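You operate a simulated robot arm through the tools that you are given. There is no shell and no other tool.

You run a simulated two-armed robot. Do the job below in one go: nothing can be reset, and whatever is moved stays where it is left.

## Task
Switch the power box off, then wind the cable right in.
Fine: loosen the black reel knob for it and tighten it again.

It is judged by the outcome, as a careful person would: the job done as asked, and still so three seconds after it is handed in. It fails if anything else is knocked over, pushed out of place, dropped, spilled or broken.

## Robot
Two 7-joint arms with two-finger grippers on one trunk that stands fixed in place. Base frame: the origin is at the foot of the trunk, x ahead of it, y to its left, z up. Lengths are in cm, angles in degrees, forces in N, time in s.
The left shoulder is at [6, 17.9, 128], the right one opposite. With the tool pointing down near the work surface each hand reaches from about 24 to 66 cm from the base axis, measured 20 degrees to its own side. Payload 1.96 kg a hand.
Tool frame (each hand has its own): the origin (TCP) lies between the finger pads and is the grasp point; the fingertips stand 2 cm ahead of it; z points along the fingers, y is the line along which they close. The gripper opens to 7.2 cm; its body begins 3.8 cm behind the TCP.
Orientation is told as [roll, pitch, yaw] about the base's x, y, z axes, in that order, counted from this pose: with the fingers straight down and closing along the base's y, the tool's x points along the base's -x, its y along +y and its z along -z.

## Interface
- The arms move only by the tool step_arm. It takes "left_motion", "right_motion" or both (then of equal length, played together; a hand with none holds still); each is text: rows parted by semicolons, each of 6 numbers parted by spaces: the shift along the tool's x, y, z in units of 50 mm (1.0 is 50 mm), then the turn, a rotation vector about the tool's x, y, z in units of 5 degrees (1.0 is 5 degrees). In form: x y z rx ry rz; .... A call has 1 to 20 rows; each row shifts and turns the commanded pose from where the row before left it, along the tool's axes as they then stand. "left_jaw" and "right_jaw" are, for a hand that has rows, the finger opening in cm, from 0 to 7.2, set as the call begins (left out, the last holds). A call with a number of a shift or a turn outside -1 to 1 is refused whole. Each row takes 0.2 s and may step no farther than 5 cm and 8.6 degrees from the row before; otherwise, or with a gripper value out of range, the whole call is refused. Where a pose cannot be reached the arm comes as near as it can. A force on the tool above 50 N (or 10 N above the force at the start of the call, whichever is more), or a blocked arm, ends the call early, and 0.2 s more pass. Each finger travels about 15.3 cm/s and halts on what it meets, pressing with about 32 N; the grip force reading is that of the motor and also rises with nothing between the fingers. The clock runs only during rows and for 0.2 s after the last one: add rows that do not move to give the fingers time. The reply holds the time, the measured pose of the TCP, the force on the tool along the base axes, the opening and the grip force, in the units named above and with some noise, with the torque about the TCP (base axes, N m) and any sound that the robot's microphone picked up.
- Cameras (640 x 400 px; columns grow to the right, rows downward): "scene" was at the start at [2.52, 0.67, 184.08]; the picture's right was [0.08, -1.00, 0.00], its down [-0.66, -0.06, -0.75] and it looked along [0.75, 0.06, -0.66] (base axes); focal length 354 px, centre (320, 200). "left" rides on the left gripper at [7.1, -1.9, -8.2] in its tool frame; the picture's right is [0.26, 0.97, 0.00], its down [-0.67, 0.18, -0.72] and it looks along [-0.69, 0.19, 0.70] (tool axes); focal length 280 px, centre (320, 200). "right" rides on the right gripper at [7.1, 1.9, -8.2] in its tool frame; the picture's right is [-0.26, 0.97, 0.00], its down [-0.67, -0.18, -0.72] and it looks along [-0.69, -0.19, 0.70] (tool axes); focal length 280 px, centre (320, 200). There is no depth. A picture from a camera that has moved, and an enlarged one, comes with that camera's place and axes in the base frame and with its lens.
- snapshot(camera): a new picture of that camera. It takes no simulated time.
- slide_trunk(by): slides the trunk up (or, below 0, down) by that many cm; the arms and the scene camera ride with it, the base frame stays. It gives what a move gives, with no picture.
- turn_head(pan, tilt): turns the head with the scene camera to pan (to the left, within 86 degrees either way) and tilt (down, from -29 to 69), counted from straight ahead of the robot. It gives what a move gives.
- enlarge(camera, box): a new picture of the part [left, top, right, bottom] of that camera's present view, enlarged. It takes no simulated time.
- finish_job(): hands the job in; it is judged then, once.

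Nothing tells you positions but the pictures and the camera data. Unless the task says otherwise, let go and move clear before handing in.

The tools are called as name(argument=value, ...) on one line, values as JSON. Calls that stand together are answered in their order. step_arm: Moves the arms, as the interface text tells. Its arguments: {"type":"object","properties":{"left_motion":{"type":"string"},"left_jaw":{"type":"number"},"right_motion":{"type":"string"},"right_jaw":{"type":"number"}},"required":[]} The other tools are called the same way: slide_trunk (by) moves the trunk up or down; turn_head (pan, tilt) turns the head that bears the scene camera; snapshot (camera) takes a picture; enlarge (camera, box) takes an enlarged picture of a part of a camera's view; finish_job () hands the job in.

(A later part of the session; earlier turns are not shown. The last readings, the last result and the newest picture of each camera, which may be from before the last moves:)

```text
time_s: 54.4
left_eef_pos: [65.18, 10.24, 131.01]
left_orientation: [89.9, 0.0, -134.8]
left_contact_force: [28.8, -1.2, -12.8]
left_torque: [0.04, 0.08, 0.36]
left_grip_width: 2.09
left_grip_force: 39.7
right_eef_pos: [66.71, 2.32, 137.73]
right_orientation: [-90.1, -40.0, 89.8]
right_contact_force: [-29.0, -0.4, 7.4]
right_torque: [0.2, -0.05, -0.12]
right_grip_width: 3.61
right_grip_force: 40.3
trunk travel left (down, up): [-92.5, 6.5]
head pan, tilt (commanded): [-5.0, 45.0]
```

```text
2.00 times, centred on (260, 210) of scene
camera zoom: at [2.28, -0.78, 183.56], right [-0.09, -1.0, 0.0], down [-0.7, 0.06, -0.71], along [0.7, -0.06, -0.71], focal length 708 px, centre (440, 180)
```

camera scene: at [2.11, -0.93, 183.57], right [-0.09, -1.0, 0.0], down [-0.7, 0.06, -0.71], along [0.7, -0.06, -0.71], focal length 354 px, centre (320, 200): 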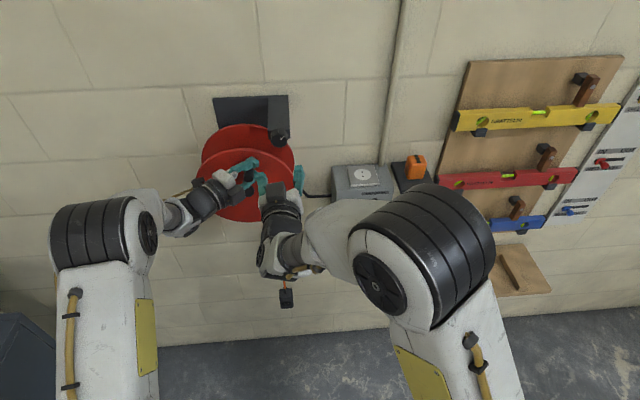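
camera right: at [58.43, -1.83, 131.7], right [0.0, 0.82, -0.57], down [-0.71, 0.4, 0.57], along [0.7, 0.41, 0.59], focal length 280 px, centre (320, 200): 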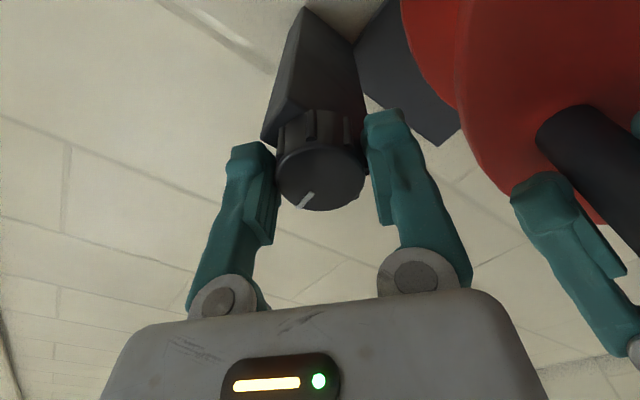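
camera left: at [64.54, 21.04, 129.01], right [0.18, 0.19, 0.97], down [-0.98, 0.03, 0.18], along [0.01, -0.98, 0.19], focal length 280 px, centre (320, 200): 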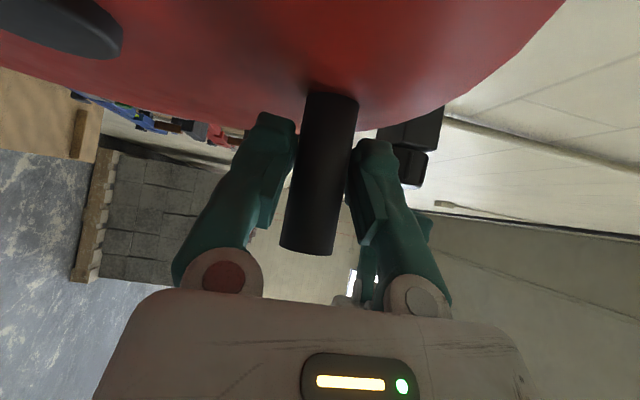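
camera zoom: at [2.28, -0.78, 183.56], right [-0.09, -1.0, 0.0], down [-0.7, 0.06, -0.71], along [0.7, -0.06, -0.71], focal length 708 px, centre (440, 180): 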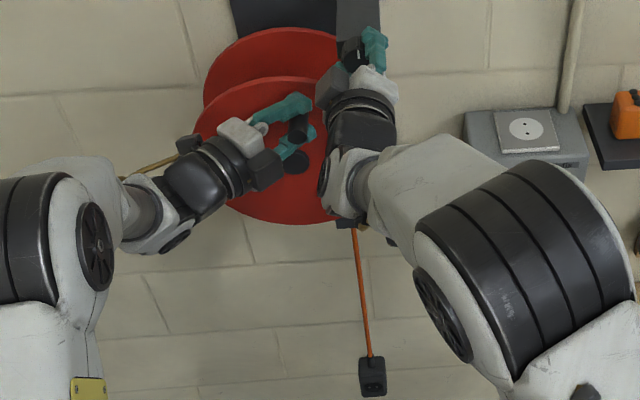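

The knob has now turned about 90° in total. The opposed x forces mean the right hand is being held slightly too far in, as happens when a screw backs out, so I'll back it off a touch while turning another 30°.

step_arm(right_motion="0 0 -0.02 0 0 0; 0 0 -0.02 0 0 -1; 0 0 -0.01 0 0 -1; 0 0 -0.01 0 0 -1; 0 0 -0.01 0 0 -1; 0 0 -0.01 0 0 -1; 0 0 -0.01 0 0 -1; 0 0 0 0 0 0")

snapshot(camera="right")

enlarge(camera="scene", box=[210, 110, 310, 310])

```text
time_s: 56.2
left_eef_pos: [65.26, 10.34, 130.95]
left_orientation: [89.8, -0.1, -135.0]
left_contact_force: [-11.2, 1.5, -15.5]
left_torque: [0.04, 0.22, -0.08]
left_grip_width: 2.1
left_grip_force: 39.9
right_eef_pos: [66.26, 2.35, 137.74]
right_orientation: [-90.0, -10.1, 89.8]
right_contact_force: [7.7, -2.8, 7.2]
right_torque: [0.49, -0.03, -0.37]
right_grip_width: 3.53
right_grip_force: 39.9
trunk travel left (down, up): [-92.5, 6.5]
head pan, tilt (commanded): [-5.0, 45.0]
```

```text
taken
camera right: at [58.01, -4.3, 134.62], right [0.0, 0.43, -0.91], down [-0.71, 0.63, 0.3], along [0.7, 0.65, 0.31], focal length 280 px, centre (320, 200)
```

right: 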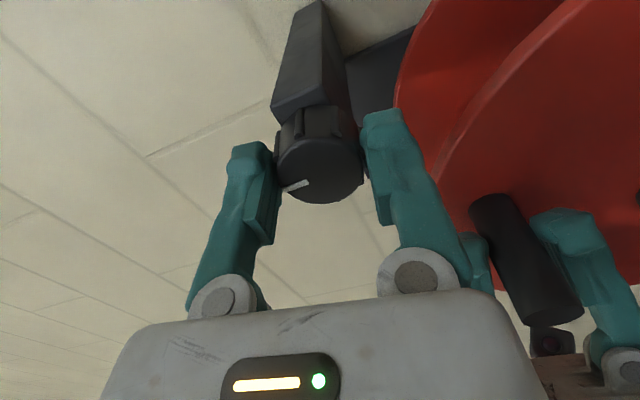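

```text
2.00 times, centred on (260, 210) of scene
camera zoom: at [2.32, -0.77, 183.56], right [-0.09, -1.0, 0.0], down [-0.7, 0.06, -0.71], along [0.7, -0.06, -0.71], focal length 708 px, centre (440, 180)
```

zoom: 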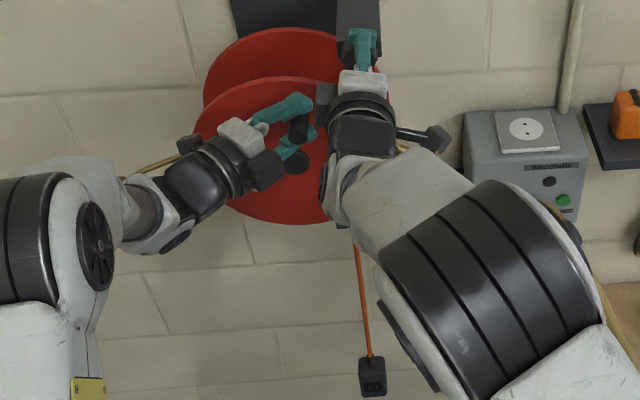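

A +0.5 N·m reaction and the mark slipping in the grip tell me the knob has hit its end stop at about 90° (mark now at 12 o'clock), so it is fully loosened. I'll release it and draw the right hand back while the left keeps hold of the crank.

step_arm(right_motion="0 0 0 0 0 0; 0 0 0 0 0 0; 0 0 -0.3 0 0 0; 0 0 -0.6 0 0 0; 0 0 -0.8 0 0 0; 0 0 -0.8 0 0 0; 0 0 -0.8 0 0 0; 0 0 0 0 0 0", right_jaw=5.5)

snapshot(camera="right")

snapshot(camera="left")

enlarge(camera="scene", box=[210, 110, 310, 310])

```text
time_s: 58.0
left_eef_pos: [65.2, 10.36, 131.08]
left_orientation: [89.9, -0.2, -135.0]
left_contact_force: [-10.9, -0.4, -20.8]
left_torque: [0.02, 0.28, 0.09]
left_grip_width: 2.11
left_grip_force: 39.9
right_eef_pos: [49.8, 2.48, 137.69]
right_orientation: [-89.9, -10.0, 89.8]
right_contact_force: [-0.5, 0.1, 0.1]
right_torque: [0.0, -0.01, 0.02]
right_grip_width: 5.52
right_grip_force: 0.0
trunk travel left (down, up): [-92.5, 6.5]
head pan, tilt (commanded): [-5.0, 45.0]
```

```text
taken
camera right: at [41.46, -4.13, 134.56], right [0.0, 0.43, -0.9], down [-0.71, 0.63, 0.3], along [0.7, 0.65, 0.3], focal length 280 px, centre (320, 200)
```

right: 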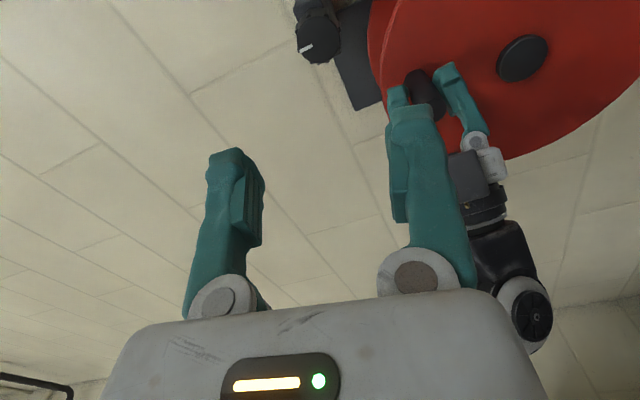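

```text
taken
camera left: at [64.49, 21.11, 129.05], right [0.19, 0.19, 0.96], down [-0.98, 0.03, 0.18], along [0.01, -0.98, 0.19], focal length 280 px, centre (320, 200)
```

left: 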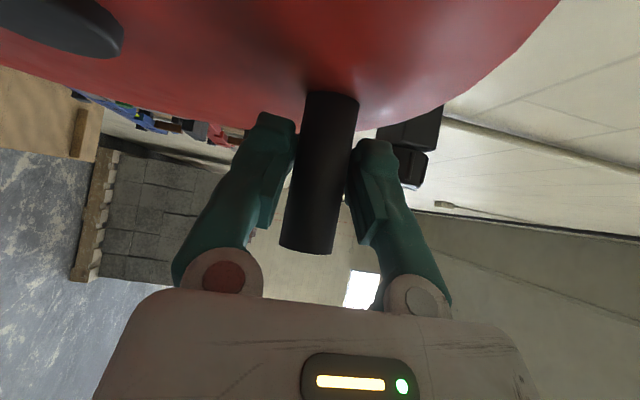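

```text
2.00 times, centred on (260, 210) of scene
camera zoom: at [2.32, -0.68, 183.56], right [-0.09, -1.0, 0.0], down [-0.7, 0.06, -0.71], along [0.7, -0.06, -0.71], focal length 708 px, centre (440, 180)
```

zoom: 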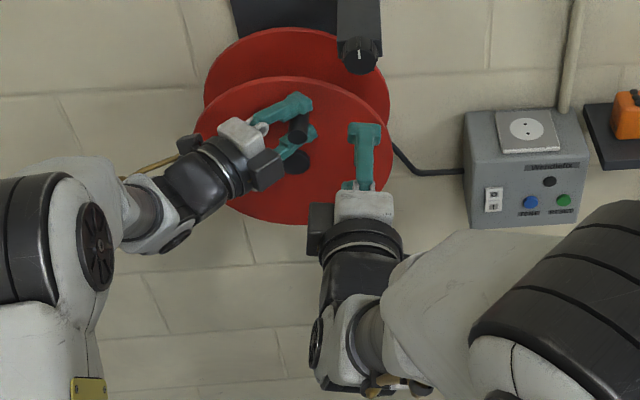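

The mark points to 12 o'clock and the plug is held. I'll move the right hand well off to the right, then start cranking a short arc counter-clockwise with the left.

step_arm(right_motion="0.85 -0.15 0 0 0 0; 0.85 -0.15 0 0 0 0; 0.85 -0.15 0 0 0 0; 0.85 -0.15 0 0 0 0; 0 0 0 0 0 0")

step_arm(left_motion="0.106 0.005 -0.106 0 0 0; 0.107 0.012 -0.107 0 0 0; 0.107 -0.001 -0.107 0 0 0; 0 0 0 0 0 0")

snapshot(camera="left")

snapshot(camera="scene")

```text
time_s: 59.2
left_eef_pos: [65.24, 10.53, 131.01]
left_orientation: [90.0, -0.1, -135.0]
left_contact_force: [-9.2, 3.5, -19.9]
left_torque: [0.08, 0.27, 0.48]
left_grip_width: 2.1
left_grip_force: 39.8
right_eef_pos: [49.66, -14.75, 137.62]
right_orientation: [-90.1, -10.1, 89.8]
right_contact_force: [-0.2, -0.1, -0.8]
right_torque: [-0.01, 0.02, -0.04]
right_grip_width: 5.49
right_grip_force: 0.0
trunk travel left (down, up): [-92.5, 6.5]
head pan, tilt (commanded): [-5.0, 45.0]
```

```text
time_s: 60.2
left_eef_pos: [65.13, 12.4, 131.29]
left_orientation: [90.0, 0.0, -135.1]
left_contact_force: [-2.4, -4.2, -9.0]
left_torque: [-0.05, 0.13, -0.29]
left_grip_width: 2.02
left_grip_force: 40.4
right_eef_pos: [49.56, -14.93, 137.68]
right_orientation: [-90.0, -10.1, 89.9]
right_contact_force: [0.4, -0.7, -0.6]
right_torque: [0.01, 0.02, 0.0]
right_grip_width: 5.51
right_grip_force: 0.0
trunk travel left (down, up): [-92.5, 6.5]
head pan, tilt (commanded): [-5.0, 45.0]
```

```text
taken
camera left: at [64.54, 23.17, 129.25], right [0.18, 0.18, 0.97], down [-0.98, 0.03, 0.18], along [0.0, -0.98, 0.19], focal length 280 px, centre (320, 200)
```

left: 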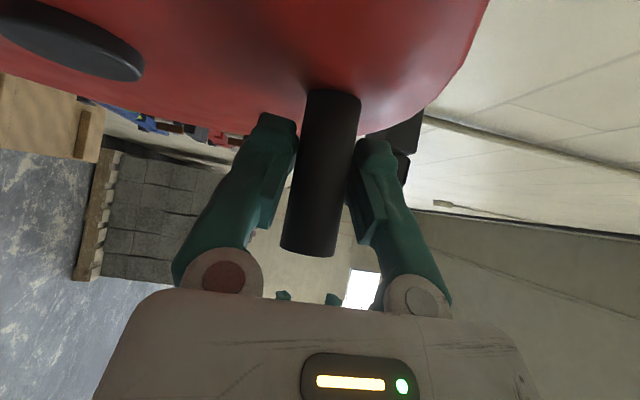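

```text
taken
camera scene: at [2.35, -0.89, 183.57], right [-0.09, -1.0, 0.0], down [-0.7, 0.06, -0.71], along [0.7, -0.06, -0.71], focal length 354 px, centre (320, 200)
```

scene: 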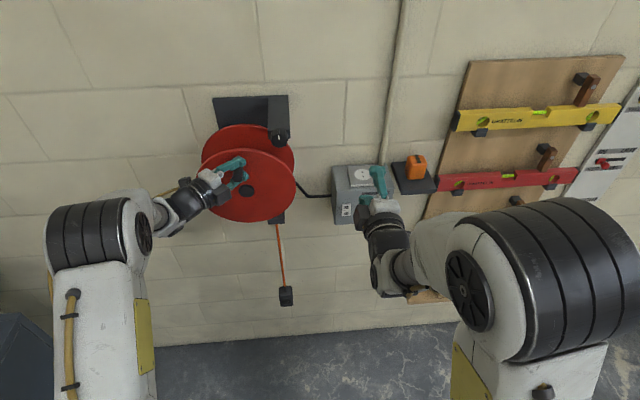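

The crank now moves with only about 4 N. I'll check the plug height against earlier to confirm the direction.

enlarge(camera="scene", box=[240, 200, 330, 320])

```text
3.33 times, centred on (285, 260) of scene
camera zoom: at [2.35, -0.89, 183.57], right [-0.09, -1.0, 0.0], down [-0.7, 0.06, -0.71], along [0.7, -0.06, -0.71], focal length 1181 px, centre (437, 0)
```

zoom: 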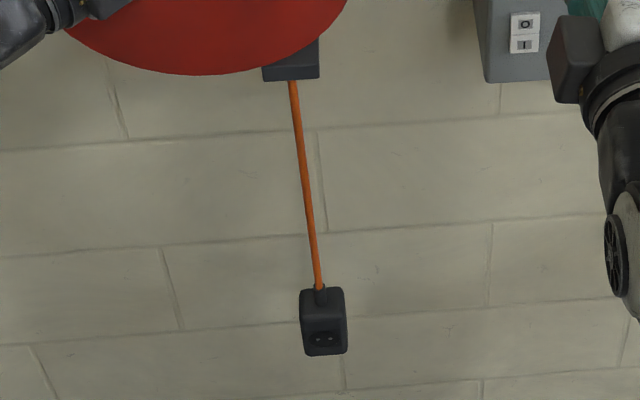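

The plug has risen about 1.2 cm, so counter-clockwise winds in. I'll continue along the crank circle in moderate arcs, checking the loads.

step_arm(left_motion="0.1069 -0.0246 -0.1069 0 0 0; 0.1055 -0.0276 -0.1055 0 0 0; 0.1034 -0.0406 -0.1034 0 0 0; 0.1005 -0.0532 -0.1005 0 0 0; 0.0969 -0.0652 -0.0969 0 0 0; 0.0925 -0.0772 -0.0925 0 0 0; 0.0874 -0.088 -0.0874 0 0 0; 0.0816 -0.0986 -0.0816 0 0 0; 0.0752 -0.1084 -0.0752 0 0 0; 0 0 0 0 0 0")

snapshot(camera="left")

snapshot(camera="scene")

```text
time_s: 62.4
left_eef_pos: [65.22, 17.91, 128.16]
left_orientation: [89.8, 0.2, -135.1]
left_contact_force: [-2.2, -25.9, -15.6]
left_torque: [-0.34, 0.05, -0.38]
left_grip_width: 1.2
left_grip_force: 38.9
right_eef_pos: [49.84, -15.42, 137.47]
right_orientation: [-89.9, -10.3, 89.9]
right_contact_force: [-0.4, -1.3, 0.1]
right_torque: [0.03, 0.0, -0.02]
right_grip_width: 5.51
right_grip_force: 0.1
trunk travel left (down, up): [-92.5, 6.5]
head pan, tilt (commanded): [-5.0, 45.0]
```

```text
taken
camera left: at [64.58, 28.61, 126.23], right [0.19, 0.18, 0.97], down [-0.98, 0.03, 0.19], along [0.0, -0.98, 0.18], focal length 280 px, centre (320, 200)
```

left: 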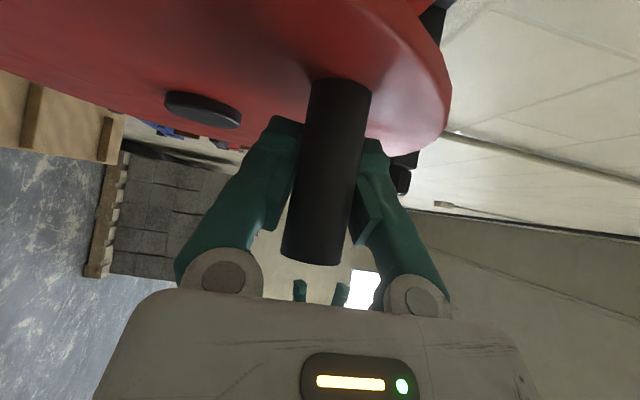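

```text
taken
camera scene: at [2.49, -1.63, 183.54], right [-0.09, -1.0, 0.0], down [-0.71, 0.07, -0.71], along [0.7, -0.06, -0.71], focal length 354 px, centre (320, 200)
```

scene: 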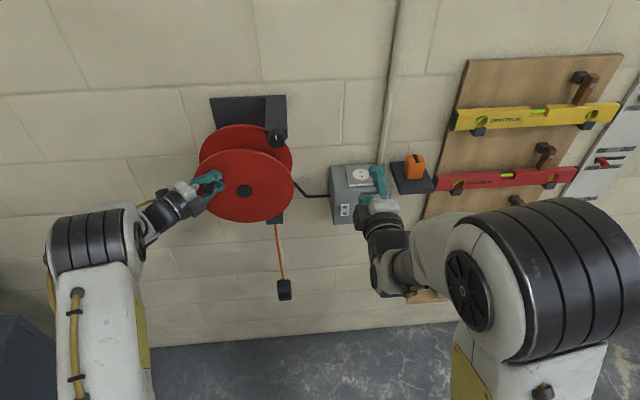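

The left jaw has closed to 1.2 cm, so the peg has crept off-centre in the pads because my circle is slightly off. I'll measure where the peg and hub really are before re-centring.

enlarge(camera="left", box=[220, 60, 420, 280])

enlarge(camera="scene", box=[170, 120, 300, 230])

enlarge(camera="right", box=[320, 0, 640, 200])

```text
1.82 times, centred on (320, 170) of left
camera zoom: at [64.58, 28.61, 126.23], right [0.19, 0.18, 0.97], down [-0.98, 0.03, 0.19], along [0.0, -0.98, 0.18], focal length 510 px, centre (320, 254)
```

zoom: 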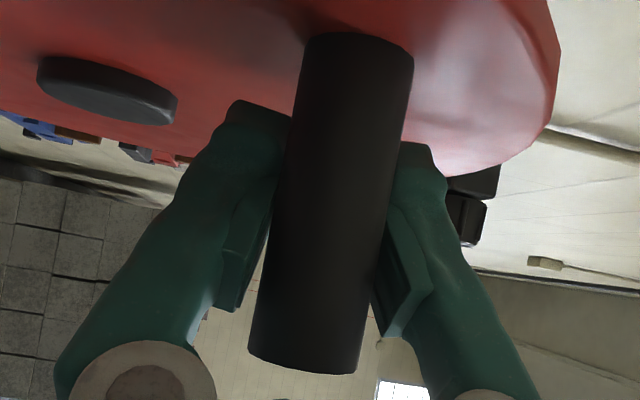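

```text
3.64 times, centred on (235, 175) of scene
camera zoom: at [2.49, -1.63, 183.54], right [-0.09, -1.0, 0.0], down [-0.71, 0.07, -0.71], along [0.7, -0.06, -0.71], focal length 1288 px, centre (629, 291)
```

zoom: 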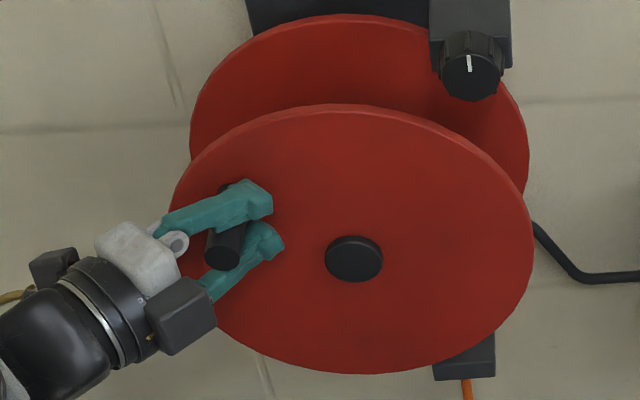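

```text
2.00 times, centred on (480, 100) of right
camera zoom: at [41.6, -22.12, 134.42], right [0.0, 0.43, -0.9], down [-0.71, 0.63, 0.3], along [0.7, 0.65, 0.31], focal length 561 px, centre (0, 400)
```

zoom: 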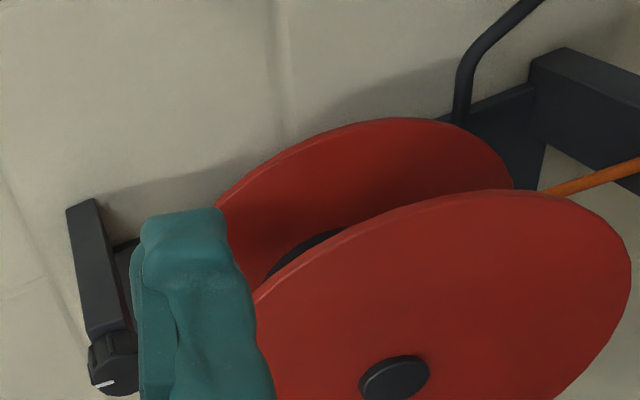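

From the clean scene view, the hub is at about y=11.7, z=122.2 and the true crank radius is about 9.0–9.1 cm, larger than I used. I'll open the jaw slightly, so the upper finger still blocks the crank from running back, and let the hand re-centre.

step_arm(left_motion="0 0 0 0 0 0; 0 0 0 0 0 0", left_jaw=3.0)

enlarge(camera="left", box=[220, 60, 420, 280])

enlarge(camera="scene", box=[170, 120, 300, 230])

enlarge(camera="scene", box=[240, 200, 330, 320])

```text
time_s: 63.0
left_eef_pos: [65.28, 18.36, 128.35]
left_orientation: [89.8, 0.0, -135.0]
left_contact_force: [-0.5, -0.5, 0.1]
left_torque: [-0.03, 0.03, 0.02]
left_grip_width: 3.01
left_grip_force: 0.0
right_eef_pos: [49.68, -15.12, 137.6]
right_orientation: [-90.0, -10.2, 89.9]
right_contact_force: [0.1, 1.1, 0.2]
right_torque: [0.01, 0.01, 0.0]
right_grip_width: 5.5
right_grip_force: 0.1
trunk travel left (down, up): [-92.5, 6.5]
head pan, tilt (commanded): [-5.0, 45.0]
```

```text
1.82 times, centred on (320, 170) of left
camera zoom: at [64.53, 29.05, 126.36], right [0.18, 0.18, 0.97], down [-0.98, 0.03, 0.18], along [0.01, -0.98, 0.18], focal length 510 px, centre (320, 254)
```

zoom: 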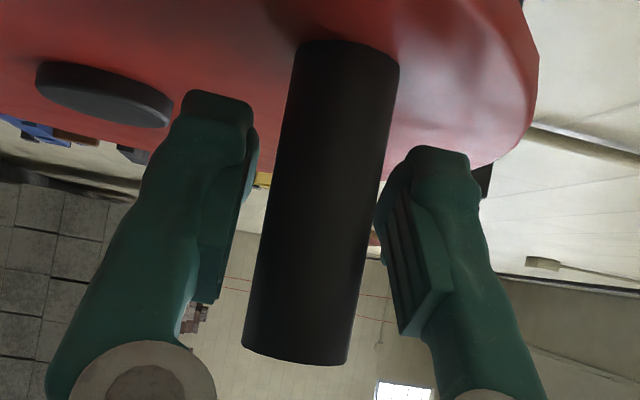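

```text
3.64 times, centred on (235, 175) of scene
camera zoom: at [2.37, -1.16, 183.57], right [-0.09, -1.0, 0.0], down [-0.7, 0.06, -0.71], along [0.7, -0.06, -0.71], focal length 1288 px, centre (629, 291)
```

zoom: 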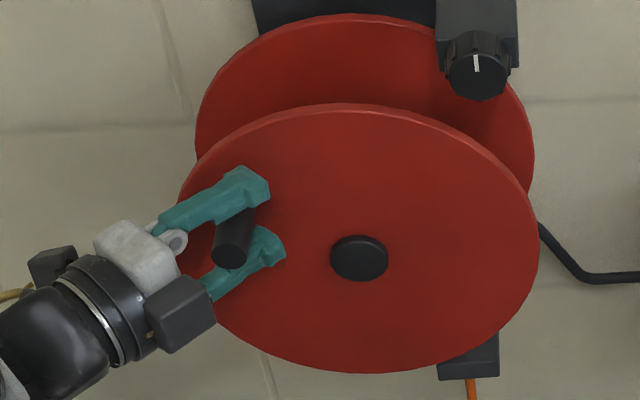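

```text
3.33 times, centred on (285, 260) of scene
camera zoom: at [2.37, -1.16, 183.57], right [-0.09, -1.0, 0.0], down [-0.7, 0.06, -0.71], along [0.7, -0.06, -0.71], focal length 1181 px, centre (437, 0)
```

zoom: 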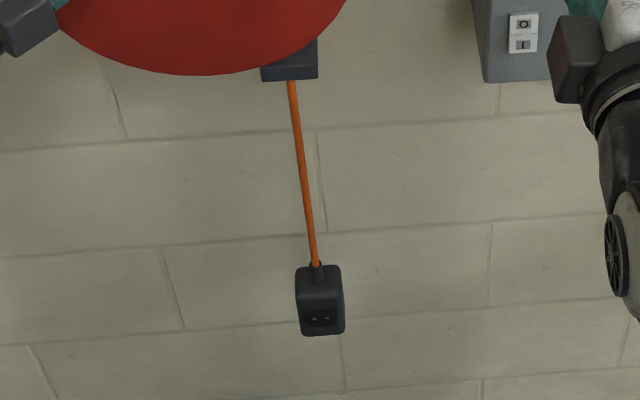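

No load on the left hand with the jaw open, and the peg appears to be standing free. I'll wait a second and see whether the reel holds itself.

step_arm(left_motion="0 0 0 0 0 0; 0 0 0 0 0 0; 0 0 0 0 0 0; 0 0 0 0 0 0; 0 0 0 0 0 0")

enlarge(camera="scene", box=[240, 200, 330, 320])

enlarge(camera="left", box=[220, 60, 420, 280])

enlarge(camera="scene", box=[170, 120, 300, 230])

```text
time_s: 64.2
left_eef_pos: [65.09, 18.5, 128.27]
left_orientation: [90.0, 0.0, -135.1]
left_contact_force: [-0.5, -0.6, 1.2]
left_torque: [0.0, -0.01, -0.02]
left_grip_width: 3.01
left_grip_force: 0.0
right_eef_pos: [49.59, -14.9, 137.57]
right_orientation: [-90.0, -9.9, 89.9]
right_contact_force: [-0.6, -0.4, -0.9]
right_torque: [-0.02, -0.02, -0.03]
right_grip_width: 5.51
right_grip_force: 0.1
trunk travel left (down, up): [-92.5, 6.5]
head pan, tilt (commanded): [-5.0, 45.0]
```

```text
3.33 times, centred on (285, 260) of scene
camera zoom: at [2.27, -0.83, 183.56], right [-0.09, -1.0, 0.0], down [-0.7, 0.06, -0.71], along [0.7, -0.06, -0.71], focal length 1181 px, centre (437, 0)
```

zoom: 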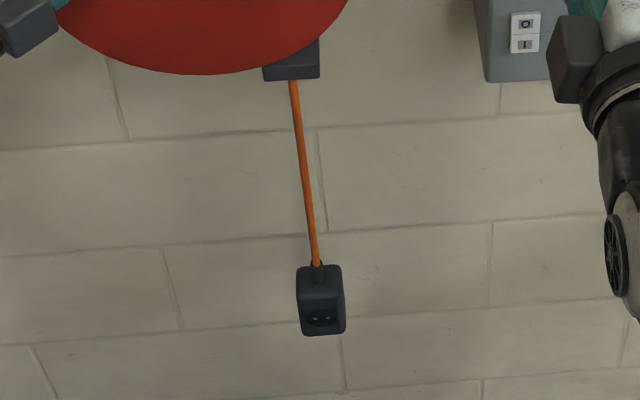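

```text
1.82 times, centred on (320, 170) of left
camera zoom: at [64.46, 29.24, 126.29], right [0.19, 0.18, 0.97], down [-0.98, 0.03, 0.18], along [0.01, -0.98, 0.19], focal length 510 px, centre (320, 254)
```

zoom: 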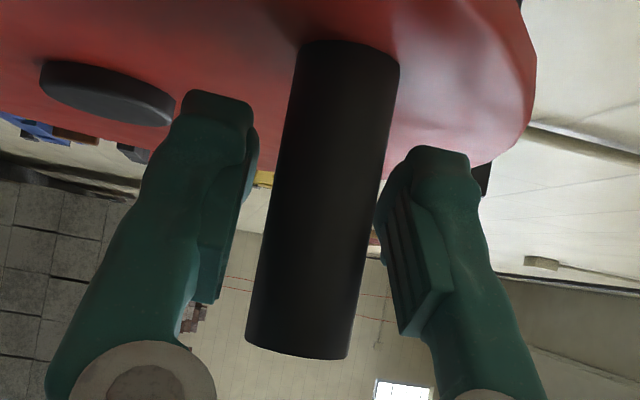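

```text
3.64 times, centred on (235, 175) of scene
camera zoom: at [2.27, -0.83, 183.56], right [-0.09, -1.0, 0.0], down [-0.7, 0.06, -0.71], along [0.7, -0.06, -0.71], focal length 1288 px, centre (629, 291)
```

zoom: 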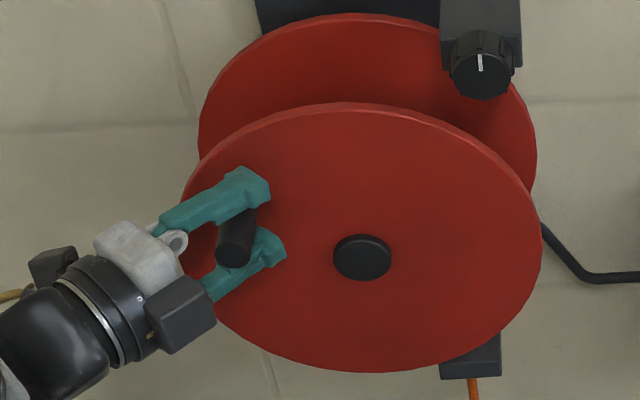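

The plug hasn't dropped, but the peg may just be resting on the upper finger. I'll open a bit wider and move the hand up slightly to see whether the peg follows.

step_arm(left_motion="0 0 0 0 0 0; 0 0 0 0 0 0; 0 0 0 0 0 0", left_jaw=4.6)

enlarge(camera="left", box=[220, 60, 420, 280])

enlarge(camera="scene", box=[240, 200, 330, 320])

```text
time_s: 65.0
left_eef_pos: [65.21, 18.45, 128.17]
left_orientation: [90.1, 0.0, -135.0]
left_contact_force: [-0.2, 0.0, 0.0]
left_torque: [-0.02, 0.0, -0.01]
left_grip_width: 4.61
left_grip_force: 0.0
right_eef_pos: [49.55, -14.81, 137.74]
right_orientation: [-90.2, -10.0, 89.8]
right_contact_force: [0.8, -0.2, 0.7]
right_torque: [-0.02, 0.03, 0.01]
right_grip_width: 5.51
right_grip_force: 0.1
trunk travel left (down, up): [-92.5, 6.5]
head pan, tilt (commanded): [-5.0, 45.0]
```

```text
1.82 times, centred on (320, 170) of left
camera zoom: at [64.44, 29.29, 126.28], right [0.19, 0.19, 0.96], down [-0.98, 0.03, 0.18], along [0.01, -0.98, 0.19], focal length 510 px, centre (320, 254)
```

zoom: 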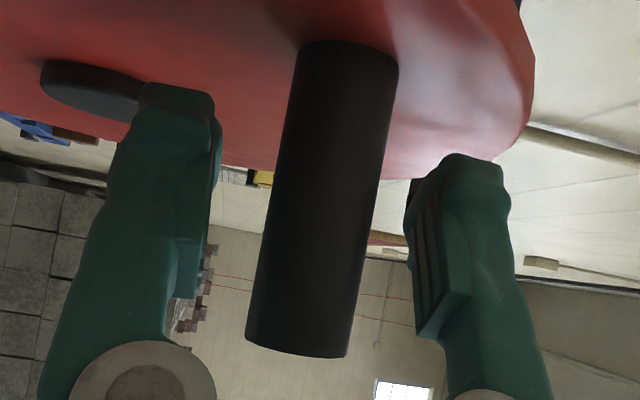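

```text
3.33 times, centred on (285, 260) of scene
camera zoom: at [2.25, -0.75, 183.57], right [-0.09, -1.0, 0.0], down [-0.7, 0.06, -0.71], along [0.7, -0.06, -0.71], focal length 1181 px, centre (437, 0)
```

zoom: 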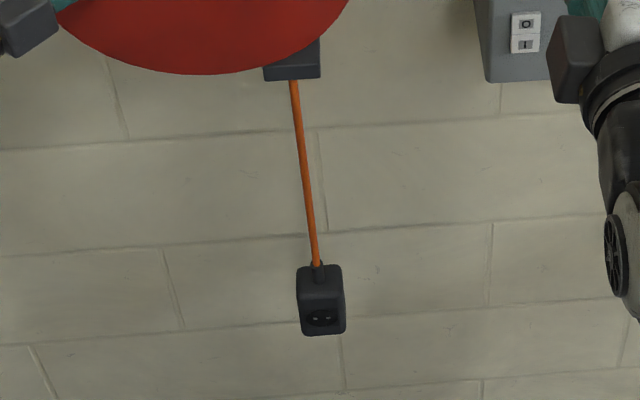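

The peg is clearly free on both sides and the plug stays put, so the reel holds itself when loosened, and I can re-grip whenever I like. I'll centre on the peg (y≈18.45, z≈128.45), close, and continue on the corrected circle.

step_arm(left_motion="0 0.05 0 0 0 0; 0 0 0 0 0 0")

step_arm(left_motion="0 0 0 0 0 0; 0 0 0 0 0 0; 0 0 0 0 0 0", left_jaw=0.5)

step_arm(left_motion="0.0721 -0.1194 -0.0721 0 0 0; 0.0645 -0.1278 -0.0645 0 0 0; 0.0564 -0.1354 -0.0564 0 0 0; 0.0478 -0.1416 -0.0478 0 0 0; 0.0389 -0.1472 -0.0389 0 0 0; 0.0296 -0.1512 -0.0296 0 0 0; 0 0 0 0 0 0")

enlarge(camera="left", box=[220, 60, 420, 280])

snapshot(camera="scene")

```text
time_s: 65.6
left_eef_pos: [65.13, 18.49, 128.45]
left_orientation: [90.1, 0.0, -135.0]
left_contact_force: [0.0, 0.6, -0.3]
left_torque: [0.02, 0.0, 0.0]
left_grip_width: 4.62
left_grip_force: 0.0
right_eef_pos: [49.7, -14.79, 137.62]
right_orientation: [-90.0, -10.0, 89.9]
right_contact_force: [-0.2, 0.0, -0.6]
right_torque: [0.0, 0.0, 0.0]
right_grip_width: 5.49
right_grip_force: 0.0
trunk travel left (down, up): [-92.5, 6.5]
head pan, tilt (commanded): [-5.0, 45.0]
```

```text
time_s: 66.4
left_eef_pos: [65.24, 18.23, 128.31]
left_orientation: [89.9, 0.1, -135.2]
left_contact_force: [-4.7, -10.1, -11.6]
left_torque: [-0.02, 0.18, -0.04]
left_grip_width: 1.61
left_grip_force: 39.9
right_eef_pos: [49.7, -15.1, 137.66]
right_orientation: [-89.9, -10.1, 89.8]
right_contact_force: [0.9, -0.1, -0.1]
right_torque: [0.0, -0.02, -0.02]
right_grip_width: 5.51
right_grip_force: 0.1
trunk travel left (down, up): [-92.5, 6.5]
head pan, tilt (commanded): [-5.0, 45.0]
```

```text
time_s: 68.0
left_eef_pos: [65.17, 19.98, 124.41]
left_orientation: [89.8, 0.2, -135.1]
left_contact_force: [1.8, -27.1, -1.7]
left_torque: [-0.2, -0.06, 0.04]
left_grip_width: 1.32
left_grip_force: 40.1
right_eef_pos: [49.61, -15.56, 137.55]
right_orientation: [-90.0, -10.2, 89.8]
right_contact_force: [-0.5, -0.6, -0.3]
right_torque: [0.03, -0.02, -0.02]
right_grip_width: 5.5
right_grip_force: 0.1
trunk travel left (down, up): [-92.5, 6.5]
head pan, tilt (commanded): [-5.0, 45.0]
```

```text
1.82 times, centred on (320, 170) of left
camera zoom: at [64.5, 30.79, 122.58], right [0.19, 0.18, 0.97], down [-0.98, 0.03, 0.18], along [0.0, -0.98, 0.18], focal length 510 px, centre (320, 254)
```

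zoom: 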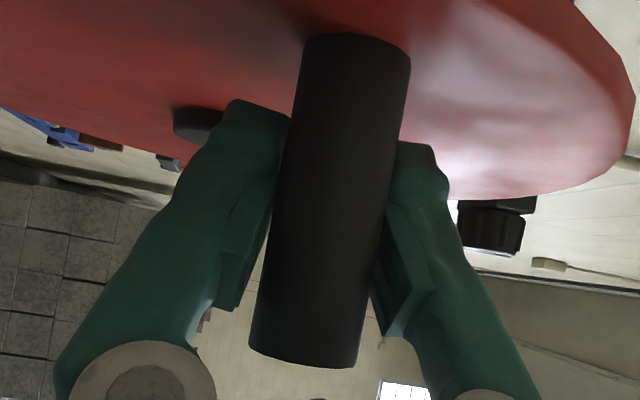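

```text
taken
camera scene: at [2.31, -1.67, 183.56], right [-0.09, -1.0, -0.01], down [-0.7, 0.07, -0.71], along [0.7, -0.06, -0.71], focal length 354 px, centre (320, 200)
```

scene: 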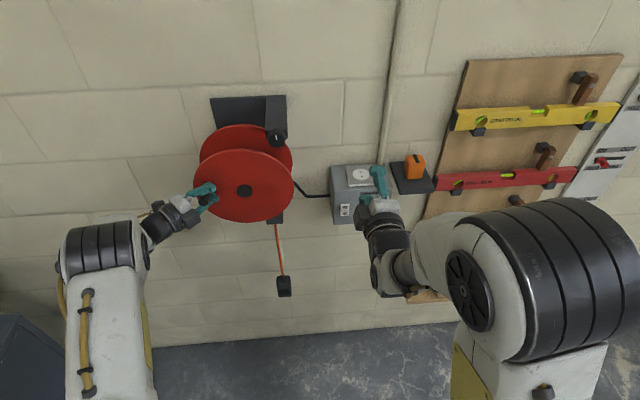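

The fingers close to less than the peg's 2.05 cm, so the peg is actually further left than the scene camera suggests. Refitting from the left camera gives the hub at about y=12.4, z=122.15 and radius 9.1. I'll open, shift the hand to match, and check.

step_arm(left_motion="0 0 0 0 0 0; 0 0 0 0 0 0; 0.062 0 -0.062 0 0 0; 0 0 0 0 0 0; 0 0 0 0 0 0", left_jaw=4.6)

enlarge(camera="left", box=[220, 60, 420, 280])

enlarge(camera="scene", box=[170, 120, 300, 230])

enlarge(camera="scene", box=[240, 200, 330, 320])

```text
time_s: 69.2
left_eef_pos: [65.23, 20.98, 124.38]
left_orientation: [89.9, 0.0, -135.0]
left_contact_force: [1.5, -0.4, 1.0]
left_torque: [0.02, -0.04, 0.0]
left_grip_width: 4.61
left_grip_force: 0.3
right_eef_pos: [49.7, -14.92, 137.55]
right_orientation: [-90.0, -10.1, 89.9]
right_contact_force: [0.8, -0.2, -0.3]
right_torque: [-0.04, 0.0, -0.01]
right_grip_width: 5.52
right_grip_force: 0.1
trunk travel left (down, up): [-92.5, 6.5]
head pan, tilt (commanded): [-5.0, 45.0]
```

```text
1.82 times, centred on (320, 170) of left
camera zoom: at [64.48, 31.74, 122.45], right [0.19, 0.18, 0.97], down [-0.98, 0.03, 0.18], along [0.01, -0.98, 0.19], focal length 510 px, centre (320, 254)
```

zoom: 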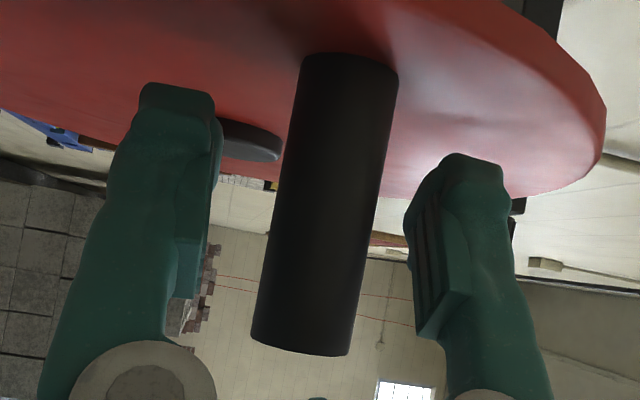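

```text
3.64 times, centred on (235, 175) of scene
camera zoom: at [2.27, -0.96, 183.56], right [-0.09, -1.0, 0.0], down [-0.7, 0.06, -0.71], along [0.7, -0.06, -0.71], focal length 1288 px, centre (629, 291)
```

zoom: 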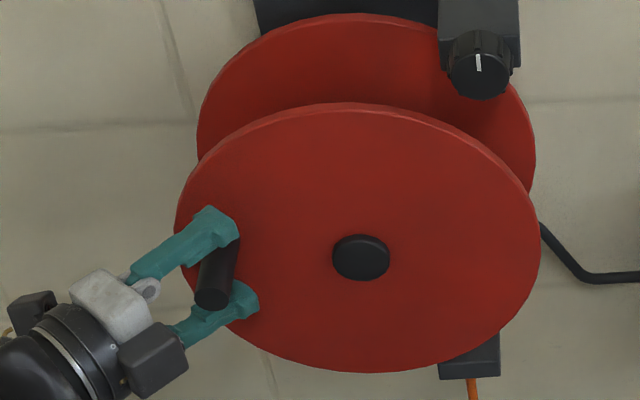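

```text
3.33 times, centred on (285, 260) of scene
camera zoom: at [2.27, -0.96, 183.56], right [-0.09, -1.0, 0.0], down [-0.7, 0.06, -0.71], along [0.7, -0.06, -0.71], focal length 1181 px, centre (437, 0)
```

zoom: 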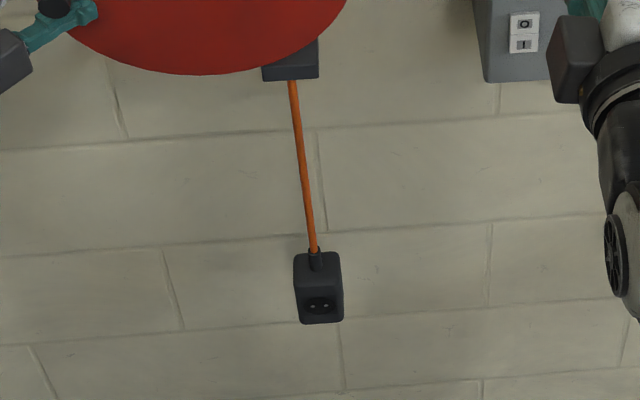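

The plug keeps rising and the reel holds between moves. I'll nudge the hand 0.3 cm further onto the peg, grip, and continue the arc down the left side.

step_arm(left_motion="0.042 0 -0.042 0 0 0; 0 0 0 0 0 0")

step_arm(left_motion="0 0 0 0 0 0; 0 0 0 0 0 0; 0 0 0 0 0 0", left_jaw=0.5)

step_arm(left_motion="0.0225 -0.1566 -0.0225 0 0 0; 0.0129 -0.1586 -0.0129 0 0 0; 0.003 -0.1596 -0.003 0 0 0; -0.0069 -0.1592 0.0069 0 0 0; -0.0167 -0.158 0.0167 0 0 0; -0.0263 -0.1552 0.0263 0 0 0; -0.0359 -0.1514 0.0359 0 0 0; -0.045 -0.1464 0.045 0 0 0; -0.0539 -0.1404 0.0539 0 0 0; 0 0 0 0 0 0")

enlarge(camera="left", box=[220, 60, 420, 280])

snapshot(camera="scene")

```text
time_s: 69.8
left_eef_pos: [65.23, 21.46, 124.32]
left_orientation: [90.0, 0.0, -134.9]
left_contact_force: [0.5, -0.4, 0.3]
left_torque: [0.0, 0.0, -0.01]
left_grip_width: 4.59
left_grip_force: 0.1
right_eef_pos: [49.55, -15.03, 137.72]
right_orientation: [-90.0, -10.1, 90.0]
right_contact_force: [0.8, 0.4, 0.0]
right_torque: [-0.01, 0.01, 0.01]
right_grip_width: 5.47
right_grip_force: 0.1
trunk travel left (down, up): [-92.5, 6.5]
head pan, tilt (commanded): [-5.0, 45.0]
```

```text
time_s: 70.6
left_eef_pos: [65.18, 21.4, 124.42]
left_orientation: [89.9, 0.0, -135.0]
left_contact_force: [2.5, -0.4, 4.4]
left_torque: [-0.07, -0.06, -0.08]
left_grip_width: 2.09
left_grip_force: 39.8
right_eef_pos: [49.59, -14.87, 137.66]
right_orientation: [-90.0, -10.0, 90.0]
right_contact_force: [0.5, -0.3, -1.7]
right_torque: [0.0, 0.03, -0.01]
right_grip_width: 5.51
right_grip_force: 0.1
trunk travel left (down, up): [-92.5, 6.5]
head pan, tilt (commanded): [-5.0, 45.0]
```

```text
time_s: 72.8
left_eef_pos: [65.18, 20.26, 117.43]
left_orientation: [90.0, -0.1, -135.2]
left_contact_force: [0.6, -2.9, 7.2]
left_torque: [-0.13, -0.11, -0.08]
left_grip_width: 2.07
left_grip_force: 40.7
right_eef_pos: [49.52, -14.89, 137.68]
right_orientation: [-90.0, -10.1, 89.8]
right_contact_force: [0.0, 0.4, 0.4]
right_torque: [-0.03, -0.01, 0.01]
right_grip_width: 5.51
right_grip_force: 0.0
trunk travel left (down, up): [-92.5, 6.5]
head pan, tilt (commanded): [-5.0, 45.0]
```

```text
1.82 times, centred on (320, 170) of left
camera zoom: at [64.44, 31.02, 115.52], right [0.18, 0.18, 0.97], down [-0.98, 0.03, 0.18], along [0.0, -0.98, 0.19], focal length 510 px, centre (320, 254)
```

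zoom: 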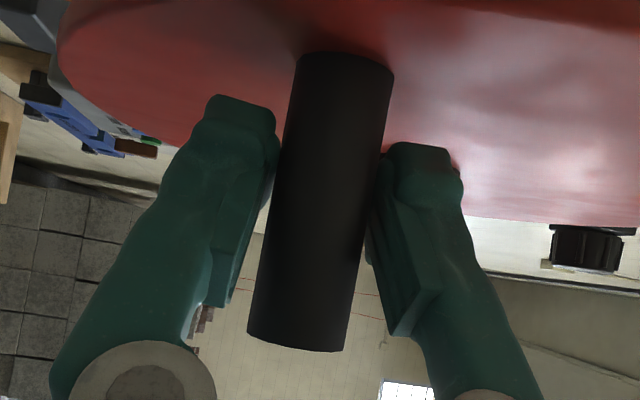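

```text
taken
camera scene: at [2.13, -0.89, 183.57], right [-0.09, -1.0, 0.0], down [-0.7, 0.06, -0.71], along [0.7, -0.06, -0.71], focal length 354 px, centre (320, 200)
```

scene: 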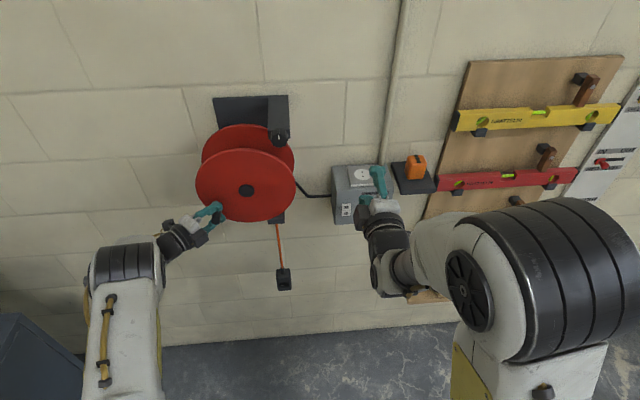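

That arc was clean: grip width 2.07 cm and only a few newtons. The plug is climbing, so I'll carry on around the bottom.

step_arm(left_motion="-0.0624 -0.133 0.0624 0 0 0; -0.0701 -0.125 0.0701 0 0 0; -0.0778 -0.1158 0.0778 0 0 0; -0.0846 -0.1058 0.0846 0 0 0; -0.0907 -0.095 0.0907 0 0 0; -0.0963 -0.0834 0.0963 0 0 0; -0.101 -0.0712 0.101 0 0 0; -0.1051 -0.0586 0.1051 0 0 0; -0.1082 -0.0452 0.1082 0 0 0; 0 0 0 0 0 0")

enlarge(camera="left", box=[220, 60, 420, 280])

snapshot(camera="scene")

```text
time_s: 75.0
left_eef_pos: [65.21, 14.67, 113.42]
left_orientation: [90.2, 0.2, -135.0]
left_contact_force: [12.0, -3.5, 27.3]
left_torque: [-0.05, -0.28, 0.58]
left_grip_width: 1.47
left_grip_force: 39.4
right_eef_pos: [49.53, -14.97, 137.61]
right_orientation: [-90.2, -10.1, 89.9]
right_contact_force: [-0.1, -0.4, -0.6]
right_torque: [-0.03, -0.02, -0.02]
right_grip_width: 5.5
right_grip_force: 0.0
trunk travel left (down, up): [-92.5, 6.5]
head pan, tilt (commanded): [-5.0, 45.0]
```

```text
1.82 times, centred on (320, 170) of left
camera zoom: at [64.42, 25.43, 111.46], right [0.18, 0.18, 0.97], down [-0.98, 0.03, 0.18], along [0.01, -0.98, 0.19], focal length 510 px, centre (320, 254)
```

zoom: 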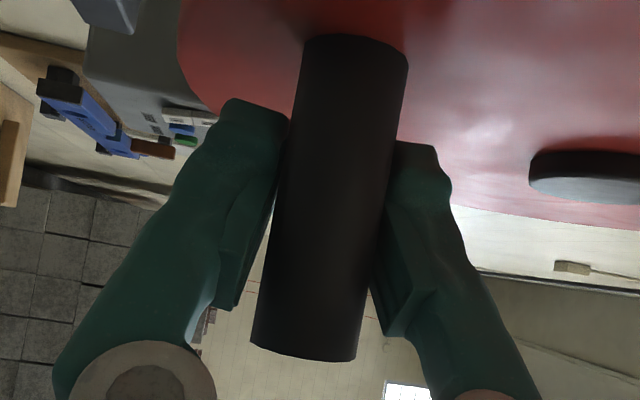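

```text
taken
camera scene: at [2.11, -0.98, 183.58], right [-0.09, -1.0, 0.0], down [-0.7, 0.06, -0.71], along [0.7, -0.06, -0.71], focal length 354 px, centre (320, 200)
```

scene: 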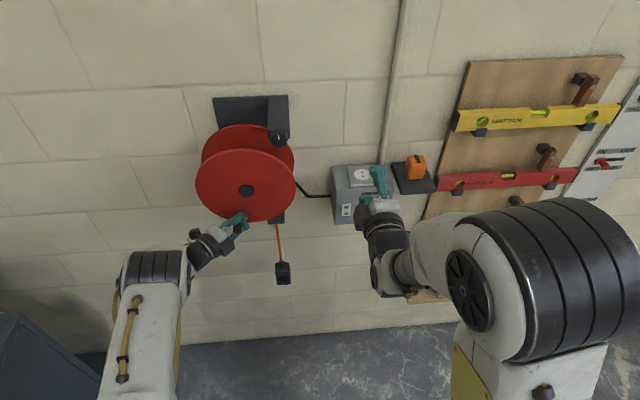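

The peg lagged about 1 cm in the pads along the bottom, where friction alone drives it. The reel holds itself, so I'll open, re-centre slightly ahead of the peg, and re-grip.

step_arm(left_motion="0 0 0 0 0 0; 0 0 0 0 0 0; 0.085 0.024 -0.085 0 0 0; 0.085 0.024 -0.085 0 0 0; 0 0 0 0 0 0; 0 0 0 0 0 0", left_jaw=4.6)

enlarge(camera="left", box=[220, 60, 420, 280])

enlarge(camera="scene", box=[190, 180, 330, 310])

```text
time_s: 76.4
left_eef_pos: [65.16, 16.05, 113.44]
left_orientation: [90.0, 0.0, -135.0]
left_contact_force: [-0.2, 0.0, -0.1]
left_torque: [0.02, -0.01, 0.0]
left_grip_width: 4.61
left_grip_force: 0.1
right_eef_pos: [49.69, -14.89, 137.7]
right_orientation: [-90.1, -10.0, 90.0]
right_contact_force: [0.6, 1.1, 0.0]
right_torque: [0.01, -0.02, 0.0]
right_grip_width: 5.5
right_grip_force: 0.1
trunk travel left (down, up): [-92.5, 6.5]
head pan, tilt (commanded): [-5.0, 45.0]
```

```text
1.82 times, centred on (320, 170) of left
camera zoom: at [64.44, 26.78, 111.5], right [0.19, 0.19, 0.96], down [-0.98, 0.03, 0.18], along [0.01, -0.98, 0.19], focal length 510 px, centre (320, 254)
```

zoom: 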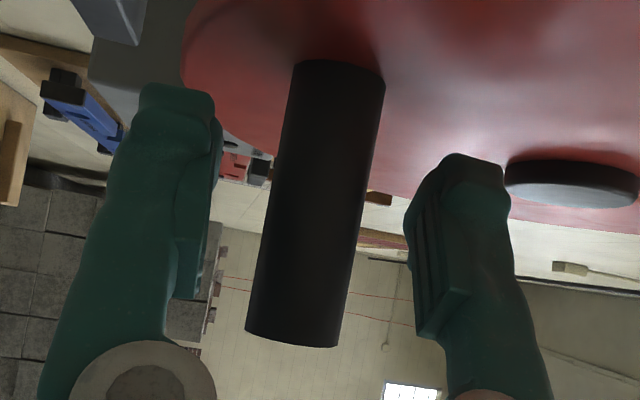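

```text
3.08 times, centred on (260, 245) of scene
camera zoom: at [2.27, -0.74, 183.57], right [-0.09, -1.0, 0.0], down [-0.7, 0.06, -0.71], along [0.7, -0.06, -0.71], focal length 1090 px, centre (505, 62)
```

zoom: 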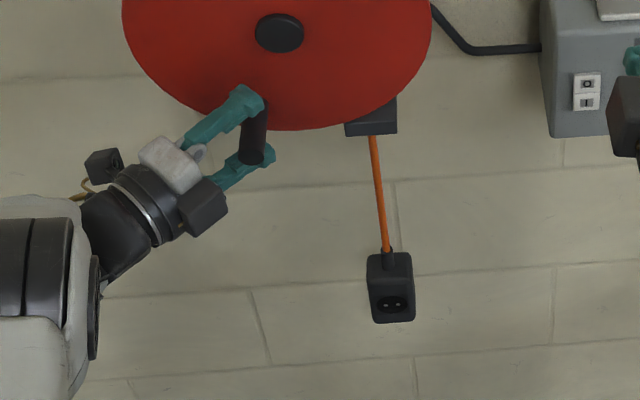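

The peg is well placed in the jaws again, just toward the tip side. Gripping and moving on through the bottom of the circle in shorter arcs.

step_arm(left_motion="0 0 0 0 0 0; 0 0 0 0 0 0; 0 0 0 0 0 0", left_jaw=0.5)

step_arm(left_motion="-0.1076 -0.048 0.1076 0 0 0; -0.1103 -0.0346 0.1103 0 0 0; -0.1119 -0.0208 0.1119 0 0 0; -0.1128 -0.007 0.1128 0 0 0; 0 0 0 0 0 0")

enlarge(camera="left", box=[220, 60, 420, 280])

enlarge(camera="scene", box=[190, 180, 330, 310])

```text
time_s: 77.2
left_eef_pos: [65.28, 16.0, 113.35]
left_orientation: [90.0, 0.0, -135.0]
left_contact_force: [0.2, 1.3, -1.7]
left_torque: [0.03, 0.03, 0.15]
left_grip_width: 2.1
left_grip_force: 39.9
right_eef_pos: [49.63, -14.79, 137.54]
right_orientation: [-90.0, -10.0, 89.9]
right_contact_force: [-0.8, -0.5, 0.4]
right_torque: [-0.02, 0.0, -0.01]
right_grip_width: 5.49
right_grip_force: 0.0
trunk travel left (down, up): [-92.5, 6.5]
head pan, tilt (commanded): [-5.0, 45.0]
```

```text
time_s: 78.4
left_eef_pos: [65.17, 13.01, 112.84]
left_orientation: [89.9, -0.2, -135.0]
left_contact_force: [-1.4, 5.6, -5.8]
left_torque: [-0.04, 0.09, 0.58]
left_grip_width: 2.08
left_grip_force: 39.8
right_eef_pos: [49.56, -14.66, 137.55]
right_orientation: [-90.1, -9.9, 90.0]
right_contact_force: [0.9, 0.2, -0.7]
right_torque: [-0.01, -0.01, -0.01]
right_grip_width: 5.52
right_grip_force: 0.1
trunk travel left (down, up): [-92.5, 6.5]
head pan, tilt (commanded): [-5.0, 45.0]
```

```text
1.82 times, centred on (320, 170) of left
camera zoom: at [64.45, 23.73, 110.88], right [0.19, 0.19, 0.96], down [-0.98, 0.03, 0.19], along [0.01, -0.98, 0.19], focal length 510 px, centre (320, 254)
```

zoom: 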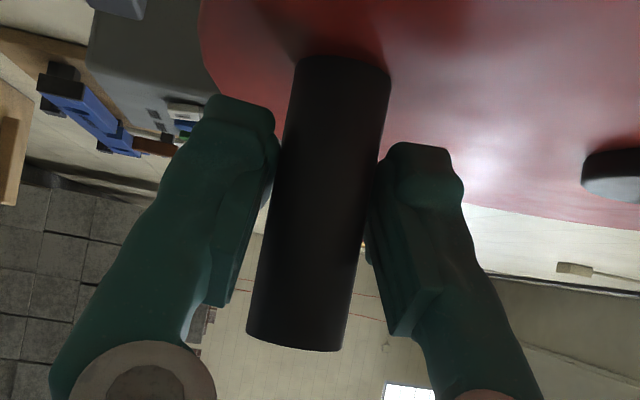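

```text
3.08 times, centred on (260, 245) of scene
camera zoom: at [2.31, -0.56, 183.56], right [-0.09, -1.0, 0.0], down [-0.7, 0.06, -0.71], along [0.7, -0.06, -0.71], focal length 1090 px, centre (505, 62)
```

zoom: 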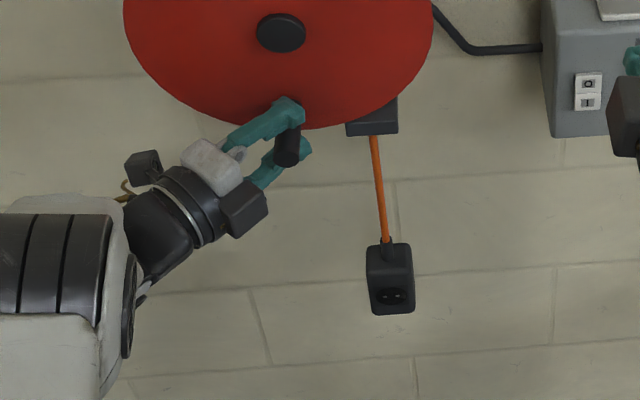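

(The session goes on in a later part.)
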